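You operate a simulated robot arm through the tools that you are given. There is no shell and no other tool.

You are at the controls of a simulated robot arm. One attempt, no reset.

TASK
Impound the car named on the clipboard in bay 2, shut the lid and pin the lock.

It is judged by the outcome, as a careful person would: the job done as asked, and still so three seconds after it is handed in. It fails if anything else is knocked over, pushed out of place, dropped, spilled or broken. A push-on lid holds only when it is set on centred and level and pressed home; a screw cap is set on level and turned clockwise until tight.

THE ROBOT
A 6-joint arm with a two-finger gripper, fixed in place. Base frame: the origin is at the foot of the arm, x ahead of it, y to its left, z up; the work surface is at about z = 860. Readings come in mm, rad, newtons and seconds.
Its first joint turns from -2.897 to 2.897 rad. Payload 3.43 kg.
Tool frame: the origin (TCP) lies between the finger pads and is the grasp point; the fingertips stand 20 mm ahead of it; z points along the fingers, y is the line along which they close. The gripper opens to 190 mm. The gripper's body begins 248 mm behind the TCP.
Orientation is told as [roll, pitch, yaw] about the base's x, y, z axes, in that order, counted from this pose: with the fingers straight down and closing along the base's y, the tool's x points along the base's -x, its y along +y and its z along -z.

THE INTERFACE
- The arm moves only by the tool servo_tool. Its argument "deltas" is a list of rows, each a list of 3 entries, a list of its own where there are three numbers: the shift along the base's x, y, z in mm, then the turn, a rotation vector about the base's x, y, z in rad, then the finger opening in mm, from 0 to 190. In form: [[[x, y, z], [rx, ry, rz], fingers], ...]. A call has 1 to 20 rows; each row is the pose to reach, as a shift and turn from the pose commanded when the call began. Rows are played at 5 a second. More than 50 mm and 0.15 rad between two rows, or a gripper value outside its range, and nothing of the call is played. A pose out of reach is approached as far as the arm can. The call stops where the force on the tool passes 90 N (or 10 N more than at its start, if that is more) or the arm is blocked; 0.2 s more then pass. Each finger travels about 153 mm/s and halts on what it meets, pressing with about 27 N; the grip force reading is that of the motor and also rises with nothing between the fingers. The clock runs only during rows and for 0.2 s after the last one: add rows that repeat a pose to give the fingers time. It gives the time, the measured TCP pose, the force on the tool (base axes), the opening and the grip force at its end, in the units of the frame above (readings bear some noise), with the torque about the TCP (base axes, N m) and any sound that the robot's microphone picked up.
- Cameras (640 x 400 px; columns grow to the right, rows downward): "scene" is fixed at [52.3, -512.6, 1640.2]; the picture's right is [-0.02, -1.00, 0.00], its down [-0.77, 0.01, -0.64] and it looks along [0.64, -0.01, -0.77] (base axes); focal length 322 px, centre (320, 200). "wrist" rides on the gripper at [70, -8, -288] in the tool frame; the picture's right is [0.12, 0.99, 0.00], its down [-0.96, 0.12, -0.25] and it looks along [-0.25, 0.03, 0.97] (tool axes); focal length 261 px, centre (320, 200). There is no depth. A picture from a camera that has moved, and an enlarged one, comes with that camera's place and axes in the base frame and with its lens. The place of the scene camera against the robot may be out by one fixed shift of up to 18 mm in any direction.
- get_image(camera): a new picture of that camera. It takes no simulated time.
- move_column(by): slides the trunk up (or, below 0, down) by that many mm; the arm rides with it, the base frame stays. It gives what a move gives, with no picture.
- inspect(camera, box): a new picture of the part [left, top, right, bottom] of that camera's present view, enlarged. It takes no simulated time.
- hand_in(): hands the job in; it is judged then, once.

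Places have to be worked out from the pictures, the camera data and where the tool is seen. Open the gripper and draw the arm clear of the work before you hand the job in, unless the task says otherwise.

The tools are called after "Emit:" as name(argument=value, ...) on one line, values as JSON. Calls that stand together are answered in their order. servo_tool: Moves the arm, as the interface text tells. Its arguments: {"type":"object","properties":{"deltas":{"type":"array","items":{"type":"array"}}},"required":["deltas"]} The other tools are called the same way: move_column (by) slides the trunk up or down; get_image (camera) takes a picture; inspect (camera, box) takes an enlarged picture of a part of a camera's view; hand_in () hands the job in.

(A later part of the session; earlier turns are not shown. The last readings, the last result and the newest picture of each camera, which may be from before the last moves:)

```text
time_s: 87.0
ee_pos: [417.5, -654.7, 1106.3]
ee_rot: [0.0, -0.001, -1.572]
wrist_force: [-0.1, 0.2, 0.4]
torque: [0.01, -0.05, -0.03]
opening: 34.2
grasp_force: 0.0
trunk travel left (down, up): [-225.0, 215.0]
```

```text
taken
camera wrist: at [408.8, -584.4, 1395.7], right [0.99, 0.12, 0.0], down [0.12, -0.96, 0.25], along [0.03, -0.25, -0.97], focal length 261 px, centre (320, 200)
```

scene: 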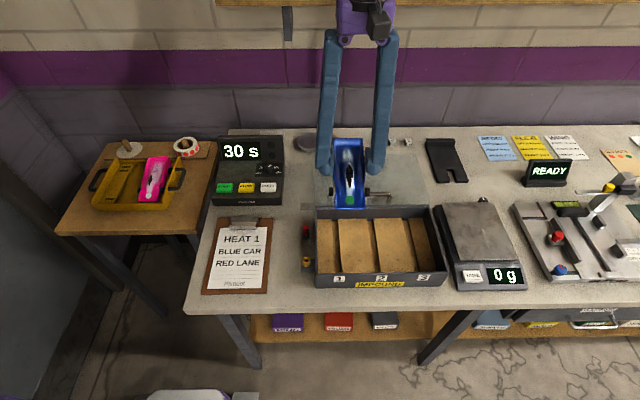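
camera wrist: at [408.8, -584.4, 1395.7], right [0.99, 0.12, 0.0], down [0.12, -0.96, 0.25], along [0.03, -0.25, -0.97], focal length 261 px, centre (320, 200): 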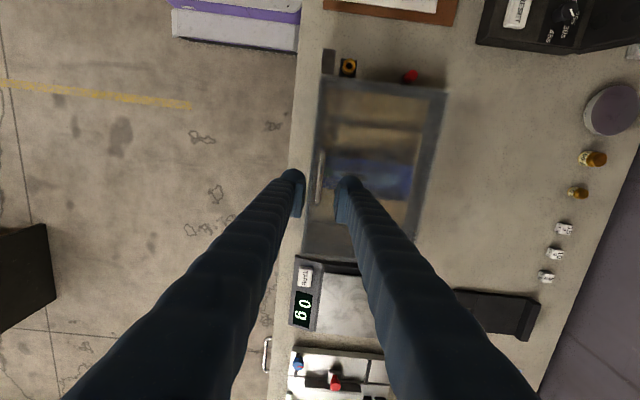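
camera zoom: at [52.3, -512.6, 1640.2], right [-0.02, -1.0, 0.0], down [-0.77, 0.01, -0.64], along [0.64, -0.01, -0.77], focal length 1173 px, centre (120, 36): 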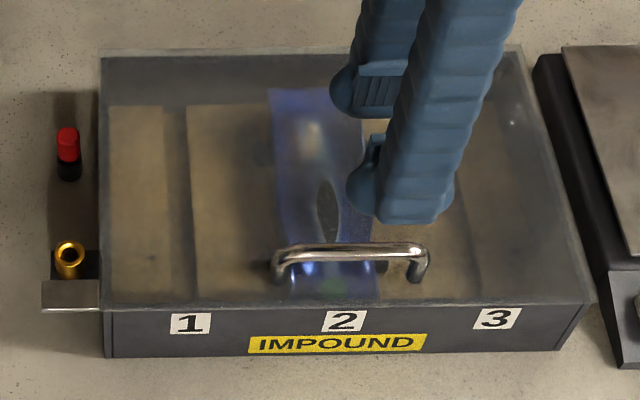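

The lid is shut with the car inside. Next is the pin: cap top at about (557,-470,910), red cap about 22 mm tall above a black holder. I'll move over to that side to localise the pin and sleeve accurately.

Emit:
servo_tool(deltas=[[[15, 40, 0], [0, 0, 0], 50], [[30, 80, 0], [0, 0, 0], 60], [[45, 120, 0], [0, 0, 0], 70], [[60, 160, 0], [0, 0, 0], 70], [[75, 190, 0], [0, 0, 0], 70], [[85, 205, 0], [0, 0, 0], 70], [[85, 205, 0], [0, 0, 0], 70]])

Emit:
get_image(camera="wrist")

Emit:
inspect(camera="scene", box=[296, 215, 328, 275])

```text
time_s: 88.6
ee_pos: [502.2, -450.5, 1106.0]
ee_rot: [-0.001, -0.003, -1.571]
wrist_force: [0.1, 0.0, 0.0]
torque: [-0.04, 0.02, 0.01]
opening: 69.9
grasp_force: 0.1
trunk travel left (down, up): [-225.0, 215.0]
```

```text
taken
camera wrist: at [494.7, -379.6, 1394.5], right [0.99, 0.12, 0.0], down [0.12, -0.96, 0.25], along [0.03, -0.25, -0.97], focal length 261 px, centre (320, 200)
```

wrist: 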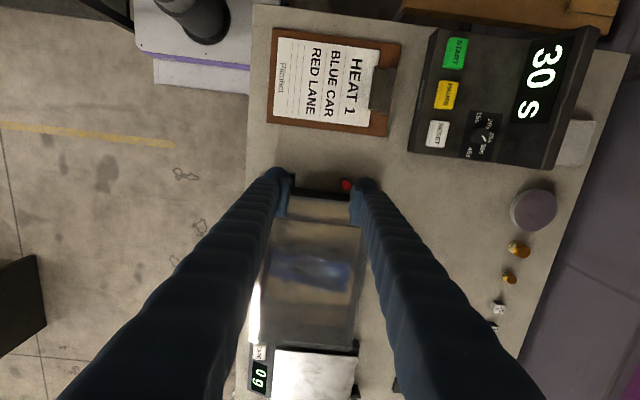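

```text
6.67 times, centred on (312, 245) of scene
camera zoom: at [52.3, -512.6, 1640.2], right [-0.02, -1.0, 0.0], down [-0.77, 0.01, -0.64], along [0.64, -0.01, -0.77], focal length 2150 px, centre (373, -100)
```

zoom: 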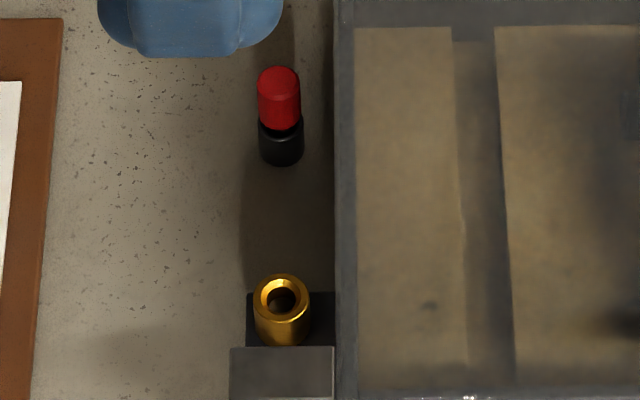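

I'll centre over the pin at a lower height with the fingers open 70 so it's visible between them.

Emit:
servo_tool(deltas=[[[20, -4, -20], [0, 0, 0], 70], [[40, -9, -45], [0, 0, 0], 70], [[56, -13.5, -75], [0, 0, 0], 70], [[56, -13.5, -106], [0, 0, 0], 70], [[56, -13.5, -106], [0, 0, 0], 70]])

Emit:
get_image(camera="wrist")

Emit:
inspect(camera="wrist", box=[265, 110, 385, 230])

Emit:
inspect(camera="scene", box=[290, 190, 340, 250])

```text
time_s: 89.8
ee_pos: [558.8, -464.8, 999.0]
ee_rot: [0.001, -0.002, -1.57]
wrist_force: [-0.1, 0.7, -0.3]
torque: [0.08, -0.01, -0.04]
opening: 70.2
grasp_force: 0.0
trunk travel left (down, up): [-225.0, 215.0]
```

```text
taken
camera wrist: at [551.0, -393.8, 1288.6], right [0.99, 0.12, 0.0], down [0.12, -0.96, 0.25], along [0.03, -0.25, -0.97], focal length 261 px, centre (320, 200)
```

wrist: 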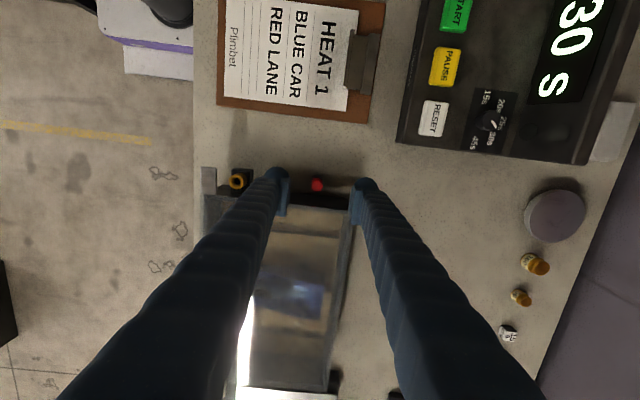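

```text
3.33 times, centred on (325, 170) of wrist
camera zoom: at [551.0, -393.8, 1288.6], right [0.99, 0.12, 0.0], down [0.12, -0.96, 0.25], along [0.03, -0.25, -0.97], focal length 869 px, centre (303, 300)
```

zoom: 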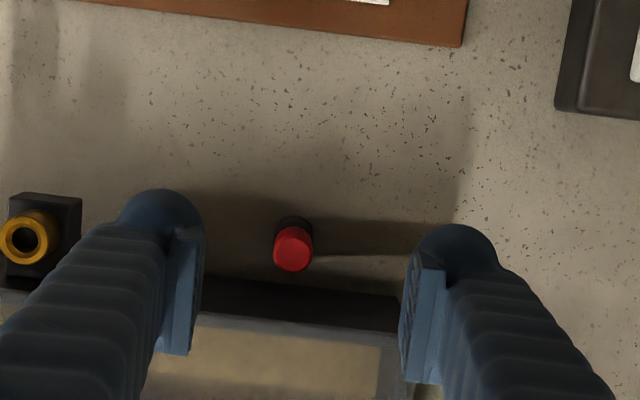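

```text
6.67 times, centred on (315, 220) of scene
camera zoom: at [52.3, -512.6, 1640.2], right [-0.02, -1.0, 0.0], down [-0.77, 0.01, -0.64], along [0.64, -0.01, -0.77], focal length 2150 px, centre (353, 67)
```

zoom: 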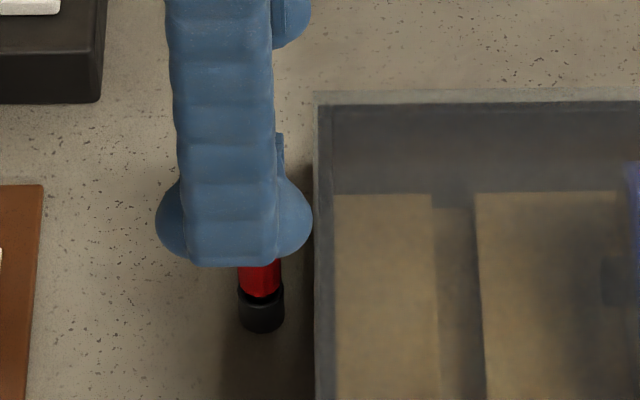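

The pin is at about (556.2,-470.4), and the box wall's outer face is at y≈-495. With TCP y≈-464 the fingers clear the wall. I'll shift -2.5 in x and lower to TCP z≈912 so the tips stay just above the black holder.

Emit:
servo_tool(deltas=[[[-2.5, 0, -25], [0, 0, 0], 60], [[-2.5, 0, -50], [0, 0, 0], 50], [[-2.5, 0, -70], [0, 0, 0], 50], [[-2.5, 0, -80], [0, 0, 0], 50], [[-2.5, 0, -87], [0, 0, 0], 50], [[-2.5, 0, -87], [0, 0, 0], 50]])

Emit:
inspect(camera="wrist", box=[275, 120, 375, 220])

Emit:
inspect(camera="scene", box=[290, 200, 340, 260])

```text
time_s: 91.2
ee_pos: [556.3, -464.2, 912.8]
ee_rot: [0.001, -0.001, -1.572]
wrist_force: [0.7, -0.3, -0.1]
torque: [-0.01, -0.01, 0.03]
opening: 49.8
grasp_force: 0.0
trunk travel left (down, up): [-225.0, 215.0]
```

```text
4.00 times, centred on (325, 170) of wrist
camera zoom: at [548.5, -393.0, 1201.9], right [0.99, 0.12, 0.0], down [0.12, -0.96, 0.25], along [0.03, -0.25, -0.97], focal length 1043 px, centre (300, 320)
```

zoom: 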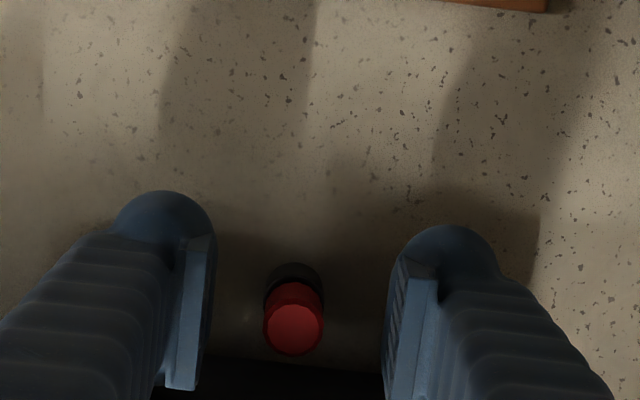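

```text
6.67 times, centred on (315, 230) of scene
camera zoom: at [52.3, -512.6, 1640.2], right [-0.02, -1.0, 0.0], down [-0.77, 0.01, -0.64], along [0.64, -0.01, -0.77], focal length 2150 px, centre (353, 0)
```

zoom: 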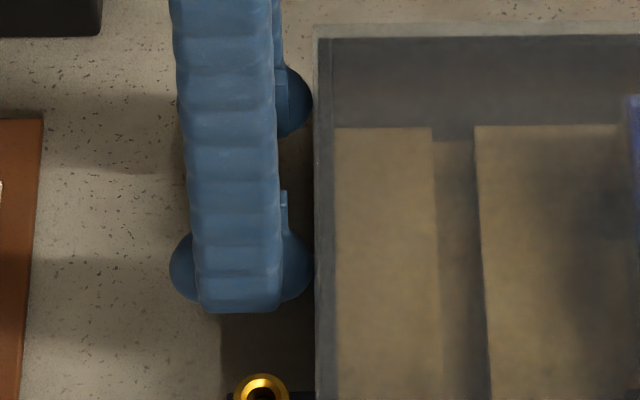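

The cap is centred between the fingers at (556.1,-470.2). I'll close on it.

Emit:
servo_tool(deltas=[[[0, 0, 0], [0, 0, 0], 35], [[0, 0, 0], [0, 0, 0], 22], [[0, 0, 0], [0, 0, 0], 12], [[0, 0, 0], [0, 0, 0], 6], [[0, 0, 0], [0, 0, 0], 6]])

Emit:
inspect(camera="wrist", box=[275, 120, 375, 220])

```text
time_s: 92.4
ee_pos: [556.7, -463.7, 913.4]
ee_rot: [0.0, 0.0, -1.57]
wrist_force: [-0.3, -0.8, 0.5]
torque: [0.01, 0.02, 0.0]
opening: 15.3
grasp_force: 27.1
trunk travel left (down, up): [-225.0, 215.0]
```

```text
4.00 times, centred on (325, 170) of wrist
camera zoom: at [548.5, -393.0, 1202.1], right [0.99, 0.12, 0.0], down [0.12, -0.96, 0.25], along [0.03, -0.25, -0.97], focal length 1043 px, centre (300, 320)
```

zoom: 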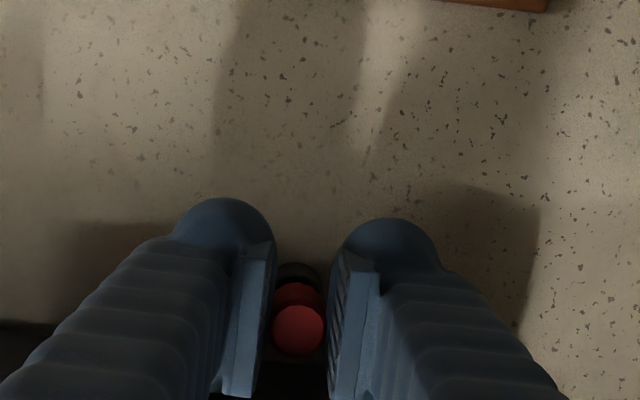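

Gripped at 15.3 mm with 27 N. Lifting straight up slowly.

Emit:
servo_tool(deltas=[[[0, 0, 2], [0, 0, 0], 4], [[0, 0, 5], [0, 0, 0], 4], [[0, 0, 10], [0, 0, 0], 4], [[0, 0, 16], [0, 0, 0], 4], [[0, 0, 22], [0, 0, 0], 4]])

Emit:
inspect(camera="scene", box=[290, 190, 340, 250])

Emit:
inspect(camera="wrist", box=[275, 120, 375, 220])

```text
time_s: 93.6
ee_pos: [555.0, -463.3, 934.9]
ee_rot: [0.0, -0.001, -1.57]
wrist_force: [-0.2, 0.1, 0.9]
torque: [0.01, 0.01, 0.01]
opening: 15.1
grasp_force: 26.6
trunk travel left (down, up): [-225.0, 215.0]
```

```text
6.67 times, centred on (315, 220) of scene
camera zoom: at [52.3, -512.6, 1640.2], right [-0.02, -1.0, 0.0], down [-0.77, 0.01, -0.64], along [0.64, -0.01, -0.77], focal length 2150 px, centre (353, 67)
```

zoom: 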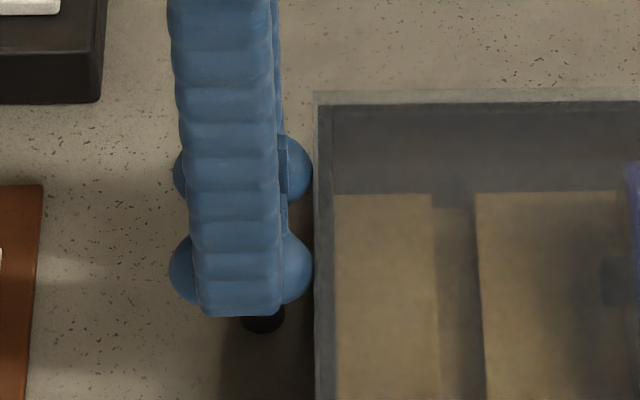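

```text
4.00 times, centred on (325, 170) of wrist
camera zoom: at [547.9, -393.6, 1223.6], right [0.99, 0.12, 0.0], down [0.12, -0.96, 0.25], along [0.03, -0.25, -0.97], focal length 1043 px, centre (300, 320)
```

zoom: 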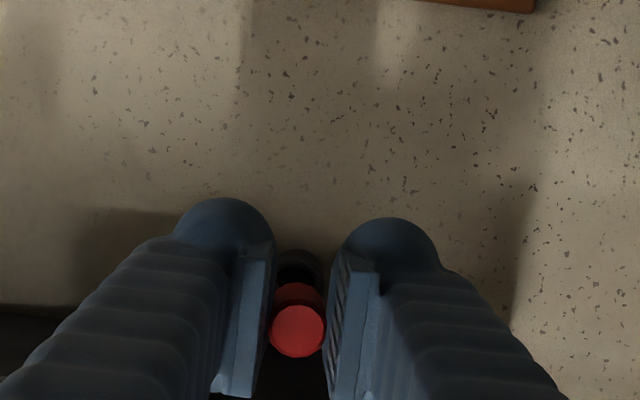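

The pin is coming out and the black holder stays behind. I'll raise it well clear and view the pin's shaft.

Emit:
servo_tool(deltas=[[[0, 0, 8], [0, 0, 0], 4], [[0, 0, 18], [0, 0, 0], 4], [[0, 0, 30], [0, 0, 0], 4], [[0, 0, 45], [0, 0, 0], 4], [[0, 0, 62], [0, 0, 0], 4], [[0, 0, 76], [0, 0, 0], 4], [[0, 0, 84], [0, 0, 0], 4]])

Emit:
inspect(camera="scene", box=[285, 170, 345, 250])

Emit:
inspect(camera="wrist", box=[275, 120, 375, 220])

```text
time_s: 95.2
ee_pos: [556.0, -462.9, 1019.8]
ee_rot: [-0.001, -0.002, -1.571]
wrist_force: [0.1, -0.5, 0.5]
torque: [0.02, -0.01, -0.02]
opening: 15.5
grasp_force: 26.8
trunk travel left (down, up): [-225.0, 215.0]
```

```text
5.00 times, centred on (315, 210) of scene
camera zoom: at [52.3, -512.6, 1640.2], right [-0.02, -1.0, 0.0], down [-0.77, 0.01, -0.64], along [0.64, -0.01, -0.77], focal length 1612 px, centre (345, 150)
```

zoom: 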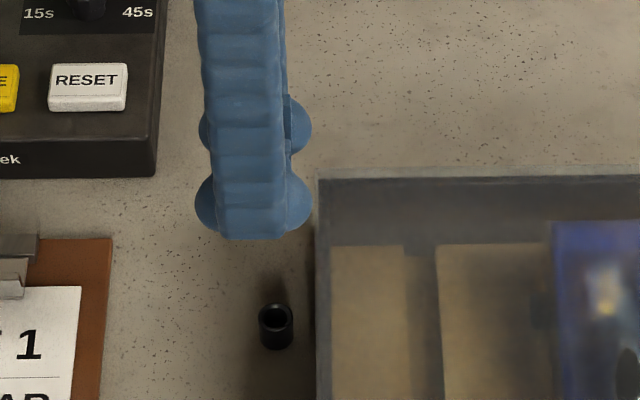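

```text
4.00 times, centred on (325, 170) of wrist
camera zoom: at [548.1, -393.3, 1308.2], right [0.99, 0.12, 0.0], down [0.12, -0.96, 0.25], along [0.03, -0.25, -0.97], focal length 1043 px, centre (300, 320)
```

zoom: 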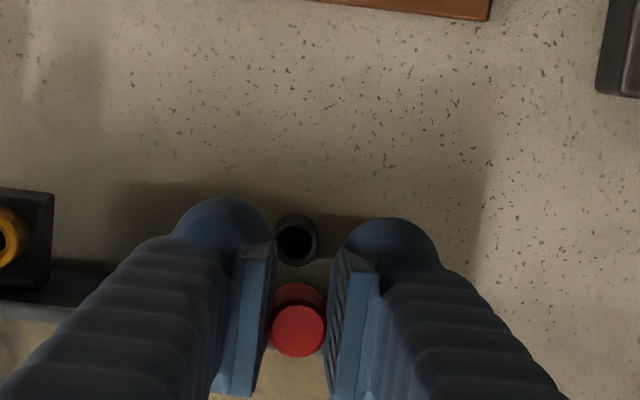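

The pin is held. I'll measure the brass sleeve precisely from this wrist position.

Emit:
inspect(camera="wrist", box=[220, 160, 270, 200])

Emit:
inspect(camera="wrist", box=[305, 180, 345, 220])

```text
10.00 times, centred on (245, 180) of wrist
camera zoom: at [548.1, -393.3, 1308.2], right [0.99, 0.12, 0.0], down [0.12, -0.96, 0.25], along [0.03, -0.25, -0.97], focal length 2606 px, centre (1070, 400)
```

zoom: 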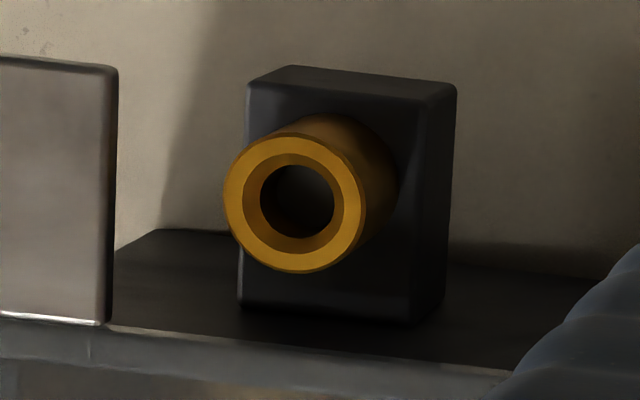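

```text
10.00 times, centred on (325, 200) of wrist
camera zoom: at [548.1, -393.3, 1308.2], right [0.99, 0.12, 0.0], down [0.12, -0.96, 0.25], along [0.03, -0.25, -0.97], focal length 2606 px, centre (270, 200)
```

zoom: 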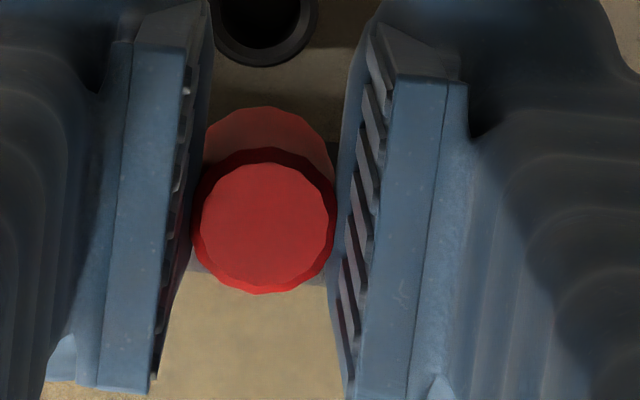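

The holder axis is at about (555.9,-469.9) and the sleeve axis at about (443.5,-475.0,932), both from the same camera. So the pin must move by (-112.4,-5.2). I'll move it above the sleeve, keeping it well up.

Emit:
servo_tool(deltas=[[[-10, -0.5, 0], [0, 0, 0], 4], [[-30, -1.4, 0], [0, 0, 0], 4], [[-60, -2.8, 0], [0, 0, 0], 4], [[-90, -4.2, 0], [0, 0, 0], 4], [[-106, -5, 0], [0, 0, 0], 4], [[-112.4, -5.2, 0], [0, 0, 0], 4], [[-112.4, -5.2, 0], [0, 0, 0], 4]])

Emit:
inspect(camera="wrist", box=[290, 150, 360, 220])

Emit:
inspect(camera="scene", box=[285, 210, 335, 280])

```text
time_s: 96.8
ee_pos: [444.7, -468.9, 1018.6]
ee_rot: [0.002, -0.001, -1.568]
wrist_force: [0.1, 0.0, 0.0]
torque: [-0.03, -0.01, -0.04]
opening: 15.2
grasp_force: 26.6
trunk travel left (down, up): [-225.0, 215.0]
```

```text
5.71 times, centred on (325, 185) of wrist
camera zoom: at [435.7, -398.3, 1307.7], right [0.99, 0.12, 0.0], down [0.12, -0.96, 0.25], along [0.03, -0.25, -0.97], focal length 1489 px, centre (291, 286)
```

zoom: 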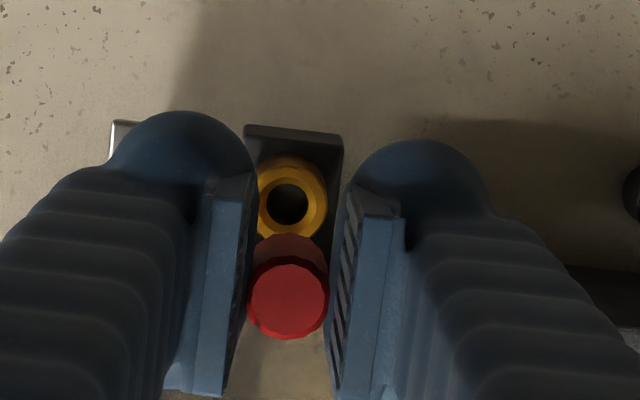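

```text
5.71 times, centred on (310, 245) of scene
camera zoom: at [52.3, -512.6, 1640.2], right [-0.02, -1.0, 0.0], down [-0.77, 0.01, -0.64], along [0.64, -0.01, -0.77], focal length 1843 px, centre (377, -57)
```

zoom: 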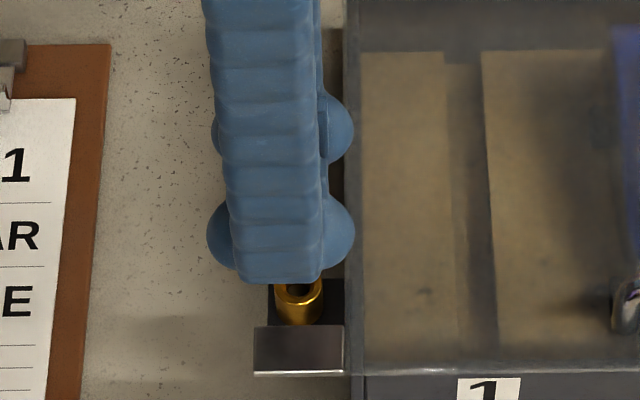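

Emit:
inspect(camera="wrist", box=[307, 170, 342, 210])

Emit:
inspect(camera="scene", box=[300, 245, 320, 270])

```text
10.00 times, centred on (324, 190) of wrist
camera zoom: at [435.7, -398.3, 1307.7], right [0.99, 0.12, 0.0], down [0.12, -0.96, 0.25], along [0.03, -0.25, -0.97], focal length 2606 px, centre (275, 300)
```

zoom: 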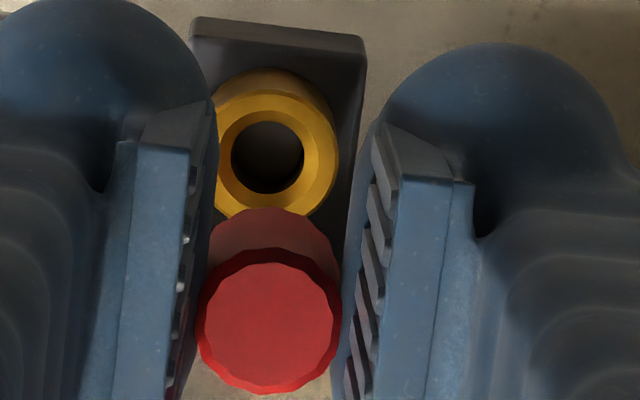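

```text
16.00 times, centred on (310, 258) of scene
camera zoom: at [52.3, -512.6, 1640.2], right [-0.02, -1.0, 0.0], down [-0.77, 0.01, -0.64], along [0.64, -0.01, -0.77], focal length 5160 px, centre (480, -720)
```

zoom: 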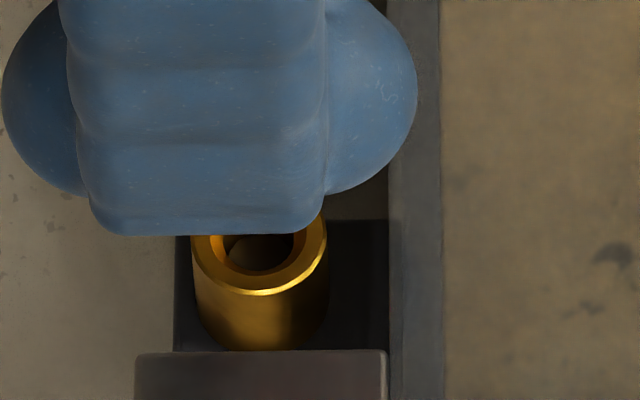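

From the fine zoom, the pin axis needs to move about +2.5 mm in y and -0.7 mm in x to align with the sleeve hole. I'll apply that and lower to TCP z≈990.

Emit:
servo_tool(deltas=[[[-0.7, 2.5, 0], [0, 0, 0], 4], [[-0.7, 2.5, -8], [0, 0, 0], 4], [[-0.7, 2.5, -18], [0, 0, 0], 4], [[-0.7, 2.5, -26], [0, 0, 0], 4], [[-0.7, 2.5, -29], [0, 0, 0], 4]])

Emit:
inspect(camera="wrist", box=[307, 170, 342, 210])

Emit:
inspect(camera="scene", box=[295, 240, 325, 275])

```text
time_s: 98.0
ee_pos: [443.5, -466.2, 990.1]
ee_rot: [0.0, -0.003, -1.572]
wrist_force: [0.0, 0.5, -0.4]
torque: [-0.01, -0.01, 0.0]
opening: 15.7
grasp_force: 27.2
trunk travel left (down, up): [-225.0, 215.0]
```

```text
10.00 times, centred on (324, 190) of wrist
camera zoom: at [434.7, -395.8, 1278.5], right [0.99, 0.12, 0.0], down [0.12, -0.96, 0.25], along [0.03, -0.25, -0.97], focal length 2606 px, centre (275, 300)
```

zoom: 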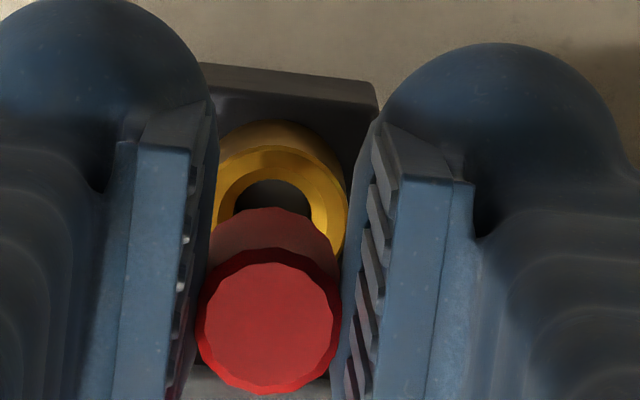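

```text
11.43 times, centred on (310, 258) of scene
camera zoom: at [52.3, -512.6, 1640.2], right [-0.02, -1.0, 0.0], down [-0.77, 0.01, -0.64], along [0.64, -0.01, -0.77], focal length 3686 px, centre (434, -457)
```

zoom: 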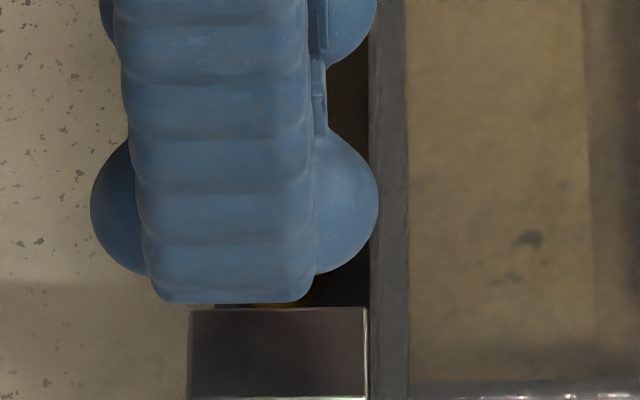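

The sleeve and pin axes now agree within about 0.5 mm. I'll lower in small steps, monitoring force.

Emit:
servo_tool(deltas=[[[0, 0, -2], [0, 0, 0], 4], [[0, 0, -4], [0, 0, 0], 4], [[0, 0, -6], [0, 0, 0], 4], [[0, 0, -8], [0, 0, 0], 4]])

```text
time_s: 99.0
ee_pos: [442.6, -466.1, 981.7]
ee_rot: [-0.001, 0.001, -1.571]
wrist_force: [0.0, 0.6, 0.2]
torque: [0.03, 0.03, 0.01]
opening: 15.5
grasp_force: 26.9
trunk travel left (down, up): [-225.0, 215.0]
```

Emit:
servo_tool(deltas=[[[0, 0, -1.5], [0, 0, 0], 4], [[0, 0, -3], [0, 0, 0], 4], [[0, 0, -4], [0, 0, 0], 4]])

```text
time_s: 99.8
ee_pos: [442.9, -466.8, 977.1]
ee_rot: [0.0, -0.001, -1.571]
wrist_force: [-0.3, -0.9, -0.9]
torque: [0.0, -0.02, 0.01]
opening: 15.2
grasp_force: 27.2
trunk travel left (down, up): [-225.0, 215.0]
```

No contact at 977. Continuing in small steps.

Emit:
servo_tool(deltas=[[[0, 0, -1.5], [0, 0, 0], 4], [[0, 0, -3], [0, 0, 0], 4], [[0, 0, -4], [0, 0, 0], 4]])

Emit:
inspect(camera="wrist", box=[307, 170, 342, 210])

```text
time_s: 100.6
ee_pos: [442.8, -466.6, 974.2]
ee_rot: [-0.001, -0.003, -1.57]
wrist_force: [-0.5, 0.2, -0.5]
torque: [-0.02, 0.0, 0.0]
opening: 15.4
grasp_force: 26.8
trunk travel left (down, up): [-225.0, 215.0]
```

```text
10.00 times, centred on (324, 190) of wrist
camera zoom: at [434.9, -396.0, 1262.7], right [0.99, 0.12, 0.0], down [0.12, -0.96, 0.25], along [0.03, -0.25, -0.97], focal length 2606 px, centre (275, 300)
```

zoom: 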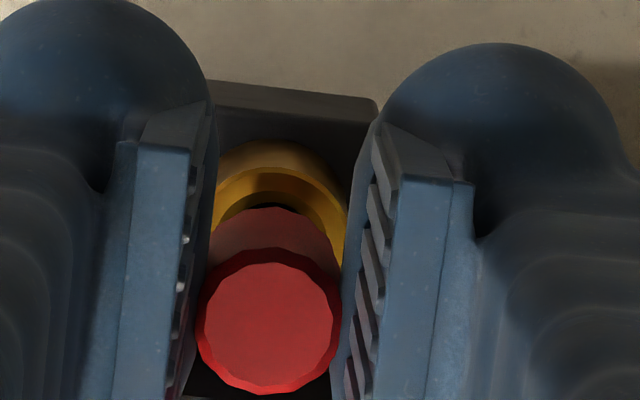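

Emit:
servo_tool(deltas=[[[0, 0, -1.5], [0, 0, 0], 4], [[0, 0, -3], [0, 0, 0], 4], [[0, 0, -4.5], [0, 0, 0], 4]])

```text
time_s: 101.4
ee_pos: [442.8, -467.4, 969.1]
ee_rot: [0.0, 0.0, -1.57]
wrist_force: [-0.5, 0.3, 2.4]
torque: [0.0, 0.01, 0.0]
opening: 15.4
grasp_force: 27.4
trunk travel left (down, up): [-225.0, 215.0]
```

Emit:
servo_tool(deltas=[[[0, 0, -1], [0, 0, 0], 4], [[0, 0, -2], [0, 0, 0], 4]])

Emit:
inspect(camera="wrist", box=[307, 170, 342, 210])

```text
time_s: 102.0
ee_pos: [442.6, -465.9, 969.2]
ee_rot: [-0.001, -0.001, -1.571]
wrist_force: [0.3, 0.7, 2.2]
torque: [0.03, -0.02, -0.02]
opening: 15.5
grasp_force: 27.0
trunk travel left (down, up): [-225.0, 215.0]
```

```text
10.00 times, centred on (324, 190) of wrist
camera zoom: at [435.1, -395.9, 1256.5], right [0.99, 0.12, 0.0], down [0.12, -0.96, 0.25], along [0.03, -0.25, -0.97], focal length 2606 px, centre (275, 300)
```

zoom: 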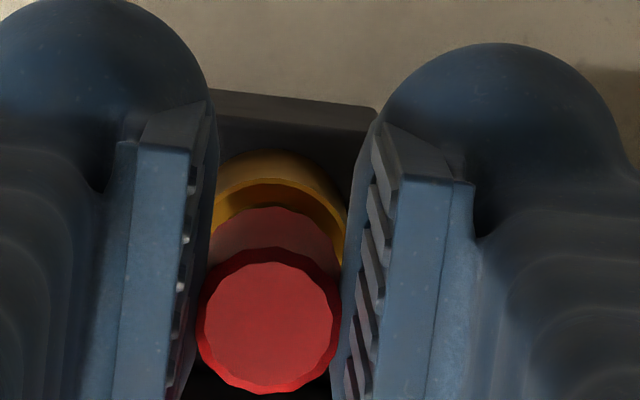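

Only about 2 N of force, consistent with the shaft sliding in. Continuing to TCP z≈964, with the tips just above the tab level.

Emit:
servo_tool(deltas=[[[0, 0, -1], [0, 0, 0], 4], [[0, 0, -2], [0, 0, 0], 4], [[0, 0, -3], [0, 0, 0], 4]])

Emit:
inspect(camera="scene", box=[290, 230, 335, 280])

```text
time_s: 102.8
ee_pos: [442.9, -466.5, 965.3]
ee_rot: [0.0, 0.0, -1.571]
wrist_force: [-0.3, 2.1, 10.7]
torque: [0.05, 0.01, -0.01]
opening: 15.2
grasp_force: 27.4
trunk travel left (down, up): [-225.0, 215.0]
```

```text
8.00 times, centred on (312, 255) of scene
camera zoom: at [52.3, -512.6, 1640.2], right [-0.02, -1.0, 0.0], down [-0.77, 0.01, -0.64], along [0.64, -0.01, -0.77], focal length 2580 px, centre (380, -240)
```

zoom: 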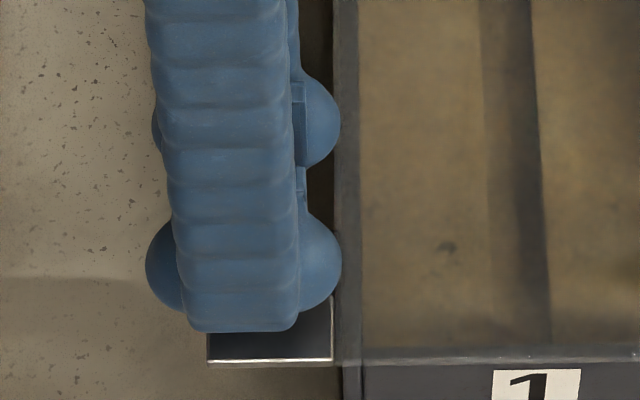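

Force rose to 10.7 N on-axis. Before releasing, I'll check the alignment and depth in the current view.

Emit:
inspect(camera="wrist", box=[307, 165, 342, 205])

Emit:
inspect(camera="wrist", box=[316, 178, 334, 196])

```text
10.00 times, centred on (324, 185) of wrist
camera zoom: at [434.9, -395.7, 1254.1], right [0.99, 0.12, 0.0], down [0.12, -0.96, 0.25], along [0.03, -0.25, -0.97], focal length 2606 px, centre (275, 350)
```

zoom: 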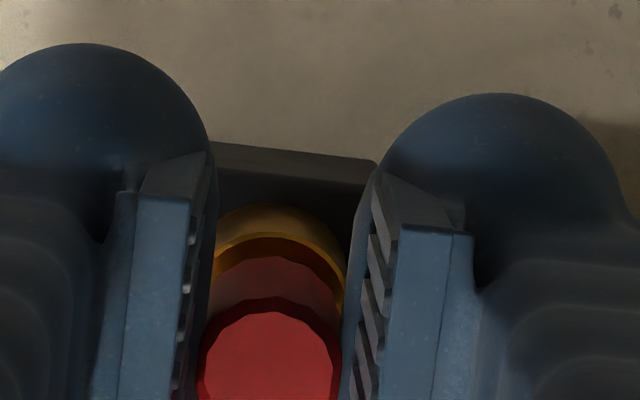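

```text
16.00 times, centred on (325, 187) of wrist
camera zoom: at [434.9, -395.7, 1254.1], right [0.99, 0.12, 0.0], down [0.12, -0.96, 0.25], along [0.03, -0.25, -0.97], focal length 4170 px, centre (240, 408)
```

zoom: 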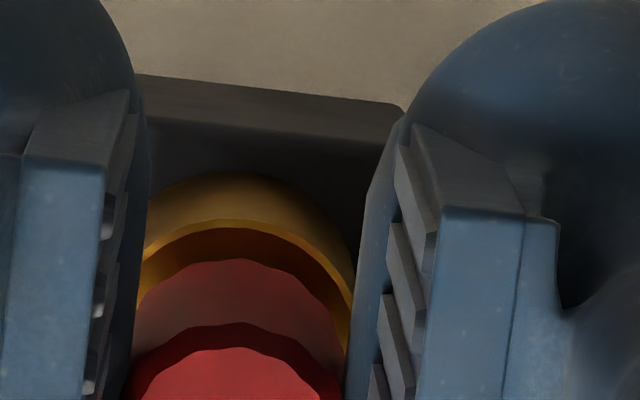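

The cap bottom looks about 5–6 mm above the sleeve and the pin has not slipped in the grip. To confirm the shaft is really inside the hole, I'll back up 2 mm and make a small lateral probe.

Emit:
servo_tool(deltas=[[[0, 0, 2], [0, 0, 0], 4], [[1.5, 0, 2], [0, 0, 0], 4], [[1.5, 0, 2], [0, 0, 0], 4]])

Emit:
servo_tool(deltas=[[[-1.5, 0, 0], [0, 0, 0], 4], [[-3, 0, 0], [0, 0, 0], 4], [[-3, 0, 0], [0, 0, 0], 4]])

```text
time_s: 103.6
ee_pos: [443.6, -465.9, 965.7]
ee_rot: [0.0, -0.002, -1.57]
wrist_force: [-7.8, -3.2, -3.8]
torque: [-0.11, 0.1, -0.08]
opening: 15.5
grasp_force: 27.0
trunk travel left (down, up): [-225.0, 215.0]
```

```text
time_s: 104.4
ee_pos: [442.3, -467.5, 966.1]
ee_rot: [0.0, -0.002, -1.569]
wrist_force: [8.9, 3.8, -0.9]
torque: [0.18, -0.1, 0.09]
opening: 15.4
grasp_force: 27.0
trunk travel left (down, up): [-225.0, 215.0]
```

The lateral forces are symmetric (±8 N), so the shaft is captive in the sleeve hole. I'll recentre, lower slightly and release.

Emit:
servo_tool(deltas=[[[1.5, 0, 0], [0, 0, 0], 4], [[1.5, 0, -1.5], [0, 0, 0], 4], [[1.5, 0, -1.5], [0, 0, 0], 10], [[1.5, 0, -1.5], [0, 0, 0], 16], [[1.5, 0, -1.5], [0, 0, 0], 20], [[1.5, 0, -1.5], [0, 0, 0], 26], [[1.5, 0, -1.5], [0, 0, 0], 30]])

Emit:
inspect(camera="wrist", box=[300, 160, 350, 210])

```text
time_s: 106.0
ee_pos: [442.2, -466.4, 964.3]
ee_rot: [-0.001, -0.001, -1.57]
wrist_force: [0.3, 0.7, 0.6]
torque: [0.0, -0.01, -0.02]
opening: 30.0
grasp_force: 0.2
trunk travel left (down, up): [-225.0, 215.0]
```

```text
8.00 times, centred on (325, 185) of wrist
camera zoom: at [434.7, -395.7, 1253.5], right [0.99, 0.12, 0.0], down [0.12, -0.96, 0.25], along [0.03, -0.25, -0.97], focal length 2085 px, centre (280, 320)
```

zoom: 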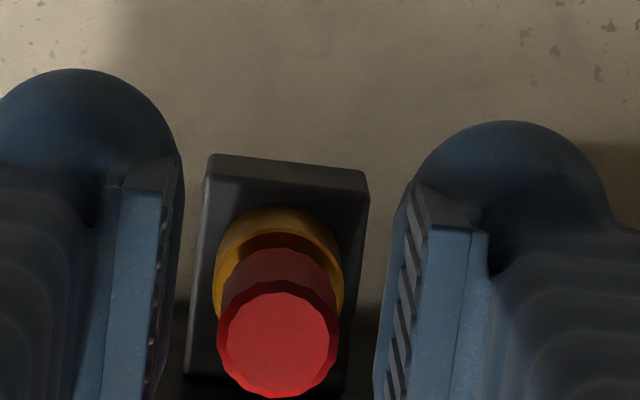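

The pin is released and standing in the sleeve. I'll raise the gripper and inspect how deep it sits.

Emit:
servo_tool(deltas=[[[0, 0, 10], [0, 0, 0], 34], [[0, 0, 30], [0, 0, 0], 40], [[0, 0, 60], [0, 0, 0], 50], [[0, 0, 95], [0, 0, 0], 60]])

Emit:
inspect(camera="wrist", box=[300, 155, 350, 205])

Emit:
inspect(camera="scene", box=[290, 230, 335, 280])

```text
time_s: 107.0
ee_pos: [441.8, -466.1, 1060.9]
ee_rot: [0.001, 0.0, -1.571]
wrist_force: [-1.0, -0.3, 0.3]
torque: [0.02, 0.01, 0.0]
opening: 60.1
grasp_force: 0.1
trunk travel left (down, up): [-225.0, 215.0]
```

```text
8.00 times, centred on (325, 180) of wrist
camera zoom: at [434.1, -395.8, 1348.8], right [0.99, 0.12, 0.0], down [0.12, -0.96, 0.25], along [0.03, -0.25, -0.97], focal length 2085 px, centre (280, 360)
```

zoom: 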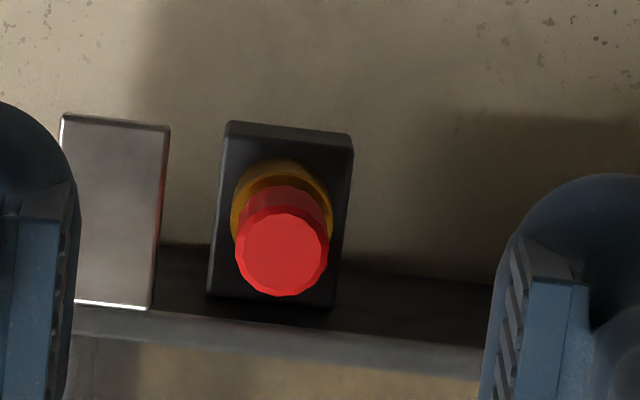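

```text
8.00 times, centred on (312, 255) of scene
camera zoom: at [52.3, -512.6, 1640.2], right [-0.02, -1.0, 0.0], down [-0.77, 0.01, -0.64], along [0.64, -0.01, -0.77], focal length 2580 px, centre (380, -240)
```

zoom: 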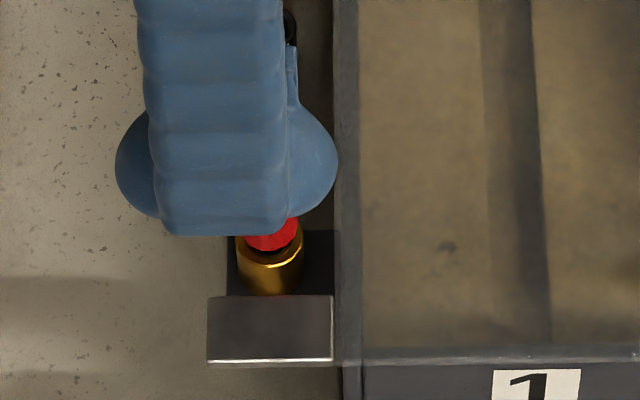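

I'll move the gripper aside to get an unobstructed view of the seated pin.

Emit:
servo_tool(deltas=[[[30, 25, 10], [0, 0, 0], 60], [[65, 50, 20], [0, 0, 0], 50], [[100, 75, 20], [0, 0, 0], 30], [[100, 75, 20], [0, 0, 0], 30]])

Emit:
inspect(camera="scene", box=[296, 235, 328, 275])

Emit:
get_image(camera="wrist")

```text
time_s: 108.0
ee_pos: [542.3, -391.8, 1080.4]
ee_rot: [0.0, -0.001, -1.57]
wrist_force: [0.1, 0.1, -0.7]
torque: [-0.05, -0.01, 0.0]
opening: 29.9
grasp_force: 0.0
trunk travel left (down, up): [-225.0, 215.0]
```

```text
10.00 times, centred on (312, 255) of scene
camera zoom: at [52.3, -512.6, 1640.2], right [-0.02, -1.0, 0.0], down [-0.77, 0.01, -0.64], along [0.64, -0.01, -0.77], focal length 3225 px, centre (400, -350)
```

zoom: 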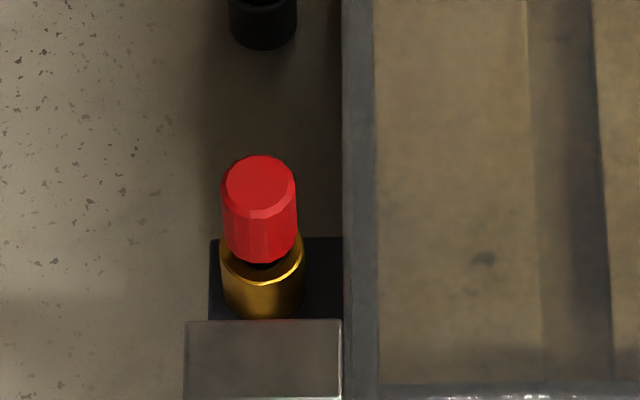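

```text
taken
camera wrist: at [535.2, -320.4, 1368.7], right [0.99, 0.12, 0.0], down [0.11, -0.96, 0.25], along [0.03, -0.25, -0.97], focal length 261 px, centre (320, 200)
```

wrist: 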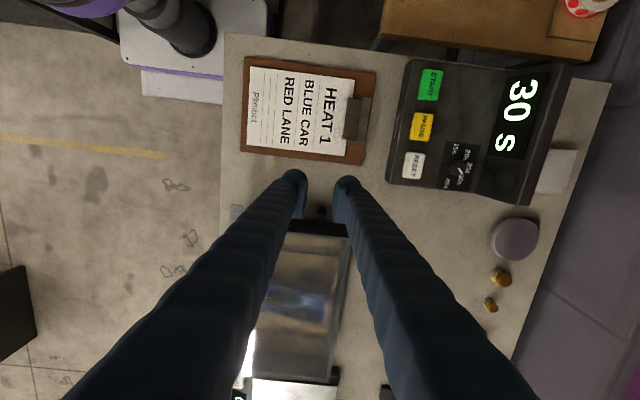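

Emit:
inspect(camera="scene", box=[301, 247, 314, 269])

Emit:
inspect(camera="wrist", box=[215, 190, 275, 240])

```text
16.00 times, centred on (308, 258) of scene
camera zoom: at [52.3, -512.6, 1640.2], right [-0.02, -1.0, 0.0], down [-0.77, 0.01, -0.64], along [0.64, -0.01, -0.77], focal length 5160 px, centre (520, -728)
```

zoom: 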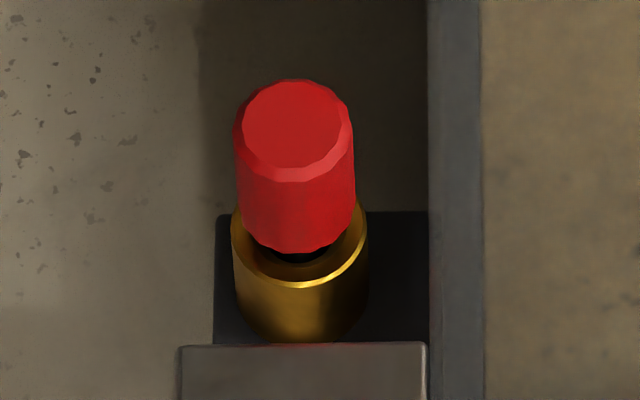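

```text
8.00 times, centred on (245, 215) of wrist
camera zoom: at [535.2, -320.4, 1368.7], right [0.99, 0.12, 0.0], down [0.11, -0.96, 0.25], along [0.03, -0.25, -0.97], focal length 2085 px, centre (920, 80)
```

zoom: 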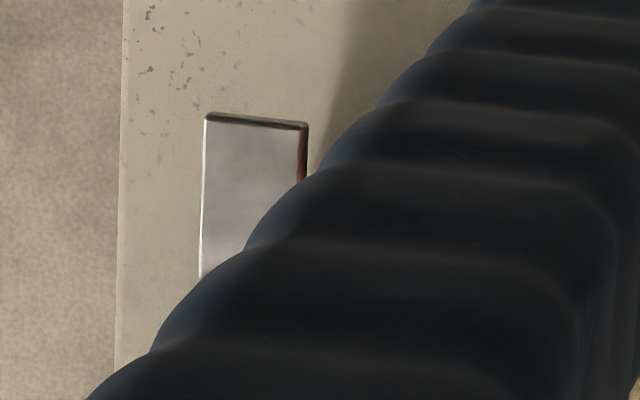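

The pin is in the sleeve but the cap sits about 6 mm above it. I'll press it home gently with the closed front fingertip centred over the cap, watching the force.

Emit:
servo_tool(deltas=[[[-28, -28, 0], [0, 0, 0], 15], [[-55, -55, 0], [0, 0, 0], 0], [[-82.6, -83.1, -5], [0, 0, 0], 0], [[-82.6, -83.1, -35], [0, 0, 0], 0], [[-82.6, -83.1, -65], [0, 0, 0], 0], [[-82.6, -83.1, -85], [0, 0, 0], 0], [[-82.6, -83.1, -85], [0, 0, 0], 0]])

Emit:
inspect(camera="scene", box=[290, 230, 335, 280])

Emit:
inspect(camera="wrist", box=[280, 150, 370, 230])

```text
time_s: 109.6
ee_pos: [459.6, -475.2, 995.8]
ee_rot: [0.0, -0.003, -1.57]
wrist_force: [0.4, -0.5, 0.1]
torque: [0.05, -0.01, -0.01]
opening: 0.0
grasp_force: 26.8
trunk travel left (down, up): [-225.0, 215.0]
```

```text
8.00 times, centred on (312, 255) of scene
camera zoom: at [52.3, -512.6, 1640.2], right [-0.02, -1.0, 0.0], down [-0.77, 0.01, -0.64], along [0.64, -0.01, -0.77], focal length 2580 px, centre (380, -240)
```

zoom: 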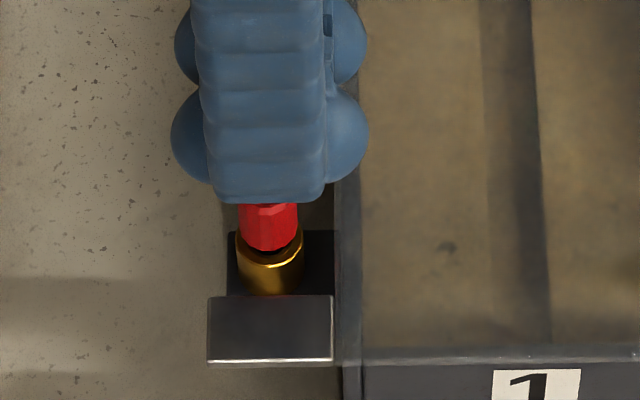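

```text
5.00 times, centred on (325, 190) of wrist
camera zoom: at [452.5, -404.2, 1283.4], right [0.99, 0.12, 0.0], down [0.12, -0.96, 0.25], along [0.03, -0.25, -0.97], focal length 1303 px, centre (295, 250)
```

zoom: 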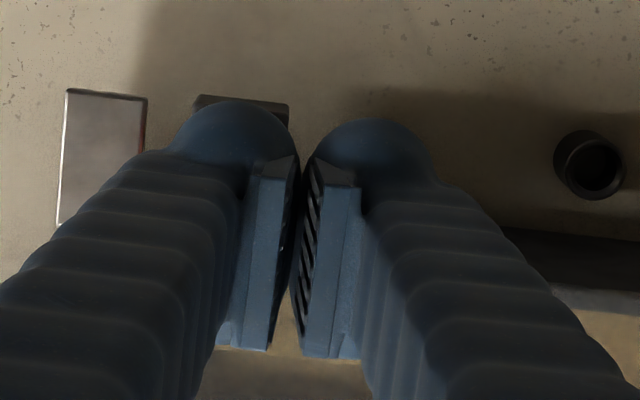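

The front fingertip is over the pin. Descending in small steps to contact.

Emit:
servo_tool(deltas=[[[0, 0, -4], [0, 0, 0], 0], [[0, 0, -8], [0, 0, 0], 0], [[0, 0, -10], [0, 0, 0], 0]])

Emit:
servo_tool(deltas=[[[0, 0, -1.5], [0, 0, 0], 0], [[0, 0, -3], [0, 0, 0], 0]])

```text
time_s: 110.4
ee_pos: [460.4, -474.0, 984.9]
ee_rot: [-0.001, 0.001, -1.57]
wrist_force: [0.1, 0.2, 0.3]
torque: [0.0, 0.0, -0.01]
opening: 0.0
grasp_force: 27.4
trunk travel left (down, up): [-225.0, 215.0]
```

```text
time_s: 111.0
ee_pos: [460.4, -475.0, 980.8]
ee_rot: [0.001, -0.002, -1.571]
wrist_force: [0.1, -0.8, 0.1]
torque: [0.0, 0.0, -0.01]
opening: 0.0
grasp_force: 26.8
trunk travel left (down, up): [-225.0, 215.0]
```

Emit:
servo_tool(deltas=[[[0, 0, -1], [0, 0, 0], 0], [[0, 0, -2], [0, 0, 0], 0], [[0, 0, -3], [0, 0, 0], 0]])

```text
time_s: 111.8
ee_pos: [460.3, -474.9, 979.7]
ee_rot: [0.003, -0.005, -1.571]
wrist_force: [1.7, -0.3, 29.4]
torque: [0.08, 0.29, 0.04]
opening: 0.0
grasp_force: 26.9
trunk travel left (down, up): [-225.0, 215.0]
```

Contact at 29 N with the cap top unmoved at z≈960, so the pin is at a hard stop (the sleeve is about 19 mm deep, so the shaft is bottomed on the block). My press was about 6 mm off-centre, so I'll recentre and press once more to confirm.

Emit:
servo_tool(deltas=[[[0, 0, 4], [0, 0, 0], 0], [[0, 0, 6], [0, 0, 0], 0], [[-5.5, 0, 6], [0, 0, 0], 0], [[-5.5, 0, 3], [0, 0, 0], 0], [[-5.5, 0, 1], [0, 0, 0], 0], [[-5.5, 0, -1], [0, 0, 0], 0]])

Emit:
servo_tool(deltas=[[[0, 0, -1], [0, 0, 0], 0], [[0, 0, -2], [0, 0, 0], 0]])

```text
time_s: 113.2
ee_pos: [454.6, -473.9, 981.1]
ee_rot: [0.003, -0.003, -1.572]
wrist_force: [-1.0, 1.7, 34.8]
torque: [0.13, 0.41, -0.01]
opening: 0.0
grasp_force: 27.1
trunk travel left (down, up): [-225.0, 215.0]
```

```text
time_s: 113.8
ee_pos: [454.6, -474.9, 978.8]
ee_rot: [0.005, -0.005, -1.569]
wrist_force: [0.8, 0.1, 66.5]
torque: [0.12, 0.78, 0.0]
opening: 0.1
grasp_force: 27.6
trunk travel left (down, up): [-225.0, 215.0]
```

A firm hard stop: 66 N with no further travel. The pin is home. I'll lift off and inspect it.

Emit:
servo_tool(deltas=[[[0, 0, 3], [0, 0, 0], 0], [[0, 0, 10], [0, 0, 0], 0], [[0, 0, 30], [0, 0, 0], 0], [[0, 0, 70], [0, 0, 0], 0], [[20, 30, 100], [0, 0, 0], 10], [[45, 60, 110], [0, 0, 0], 30], [[70, 95, 110], [0, 0, 0], 40], [[100, 130, 110], [0, 0, 0], 40]])

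Emit:
inspect(camera="scene", box=[301, 247, 314, 269])

Emit:
get_image(camera="scene")

Emit:
get_image(camera="wrist")

```text
time_s: 115.6
ee_pos: [557.1, -344.1, 1084.8]
ee_rot: [-0.001, -0.003, -1.572]
wrist_force: [-0.1, 0.2, -0.2]
torque: [-0.07, 0.05, 0.02]
opening: 40.2
grasp_force: 0.0
trunk travel left (down, up): [-225.0, 215.0]
```

```text
16.00 times, centred on (308, 258) of scene
camera zoom: at [52.3, -512.6, 1640.2], right [-0.02, -1.0, 0.0], down [-0.77, 0.01, -0.64], along [0.64, -0.01, -0.77], focal length 5160 px, centre (520, -728)
```

zoom: 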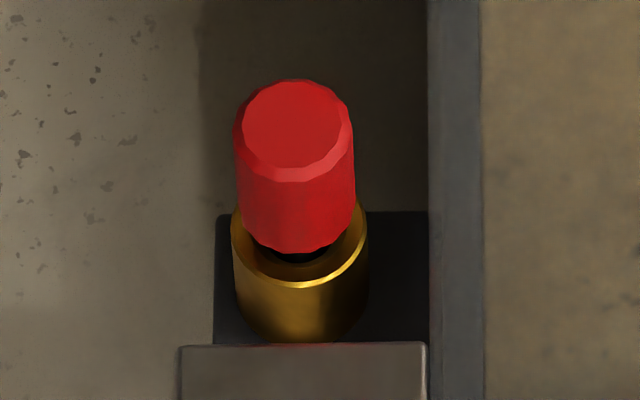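

```text
taken
```

scene: 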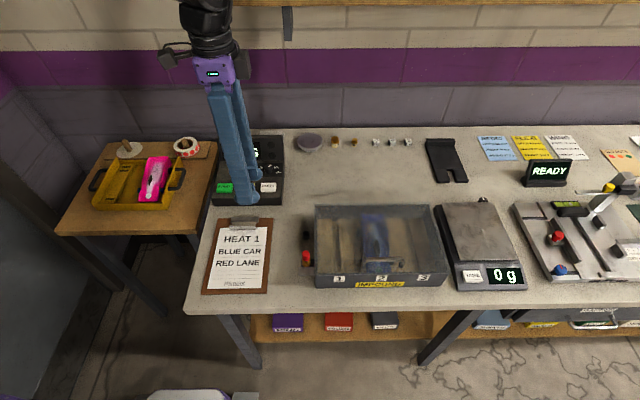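

```text
taken
camera wrist: at [548.1, -273.4, 1375.3], right [0.99, 0.12, 0.0], down [0.12, -0.96, 0.25], along [0.03, -0.25, -0.97], focal length 261 px, centre (320, 200)
```

wrist: 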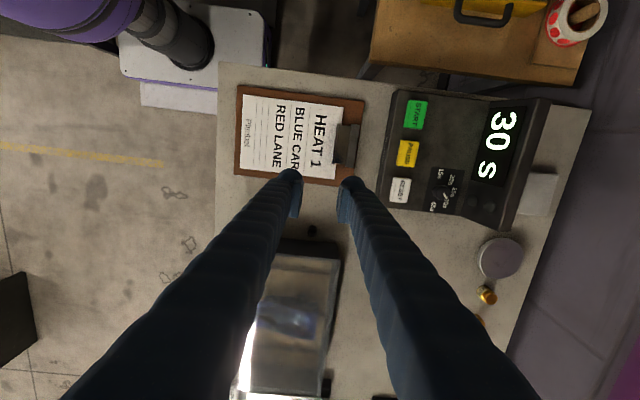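

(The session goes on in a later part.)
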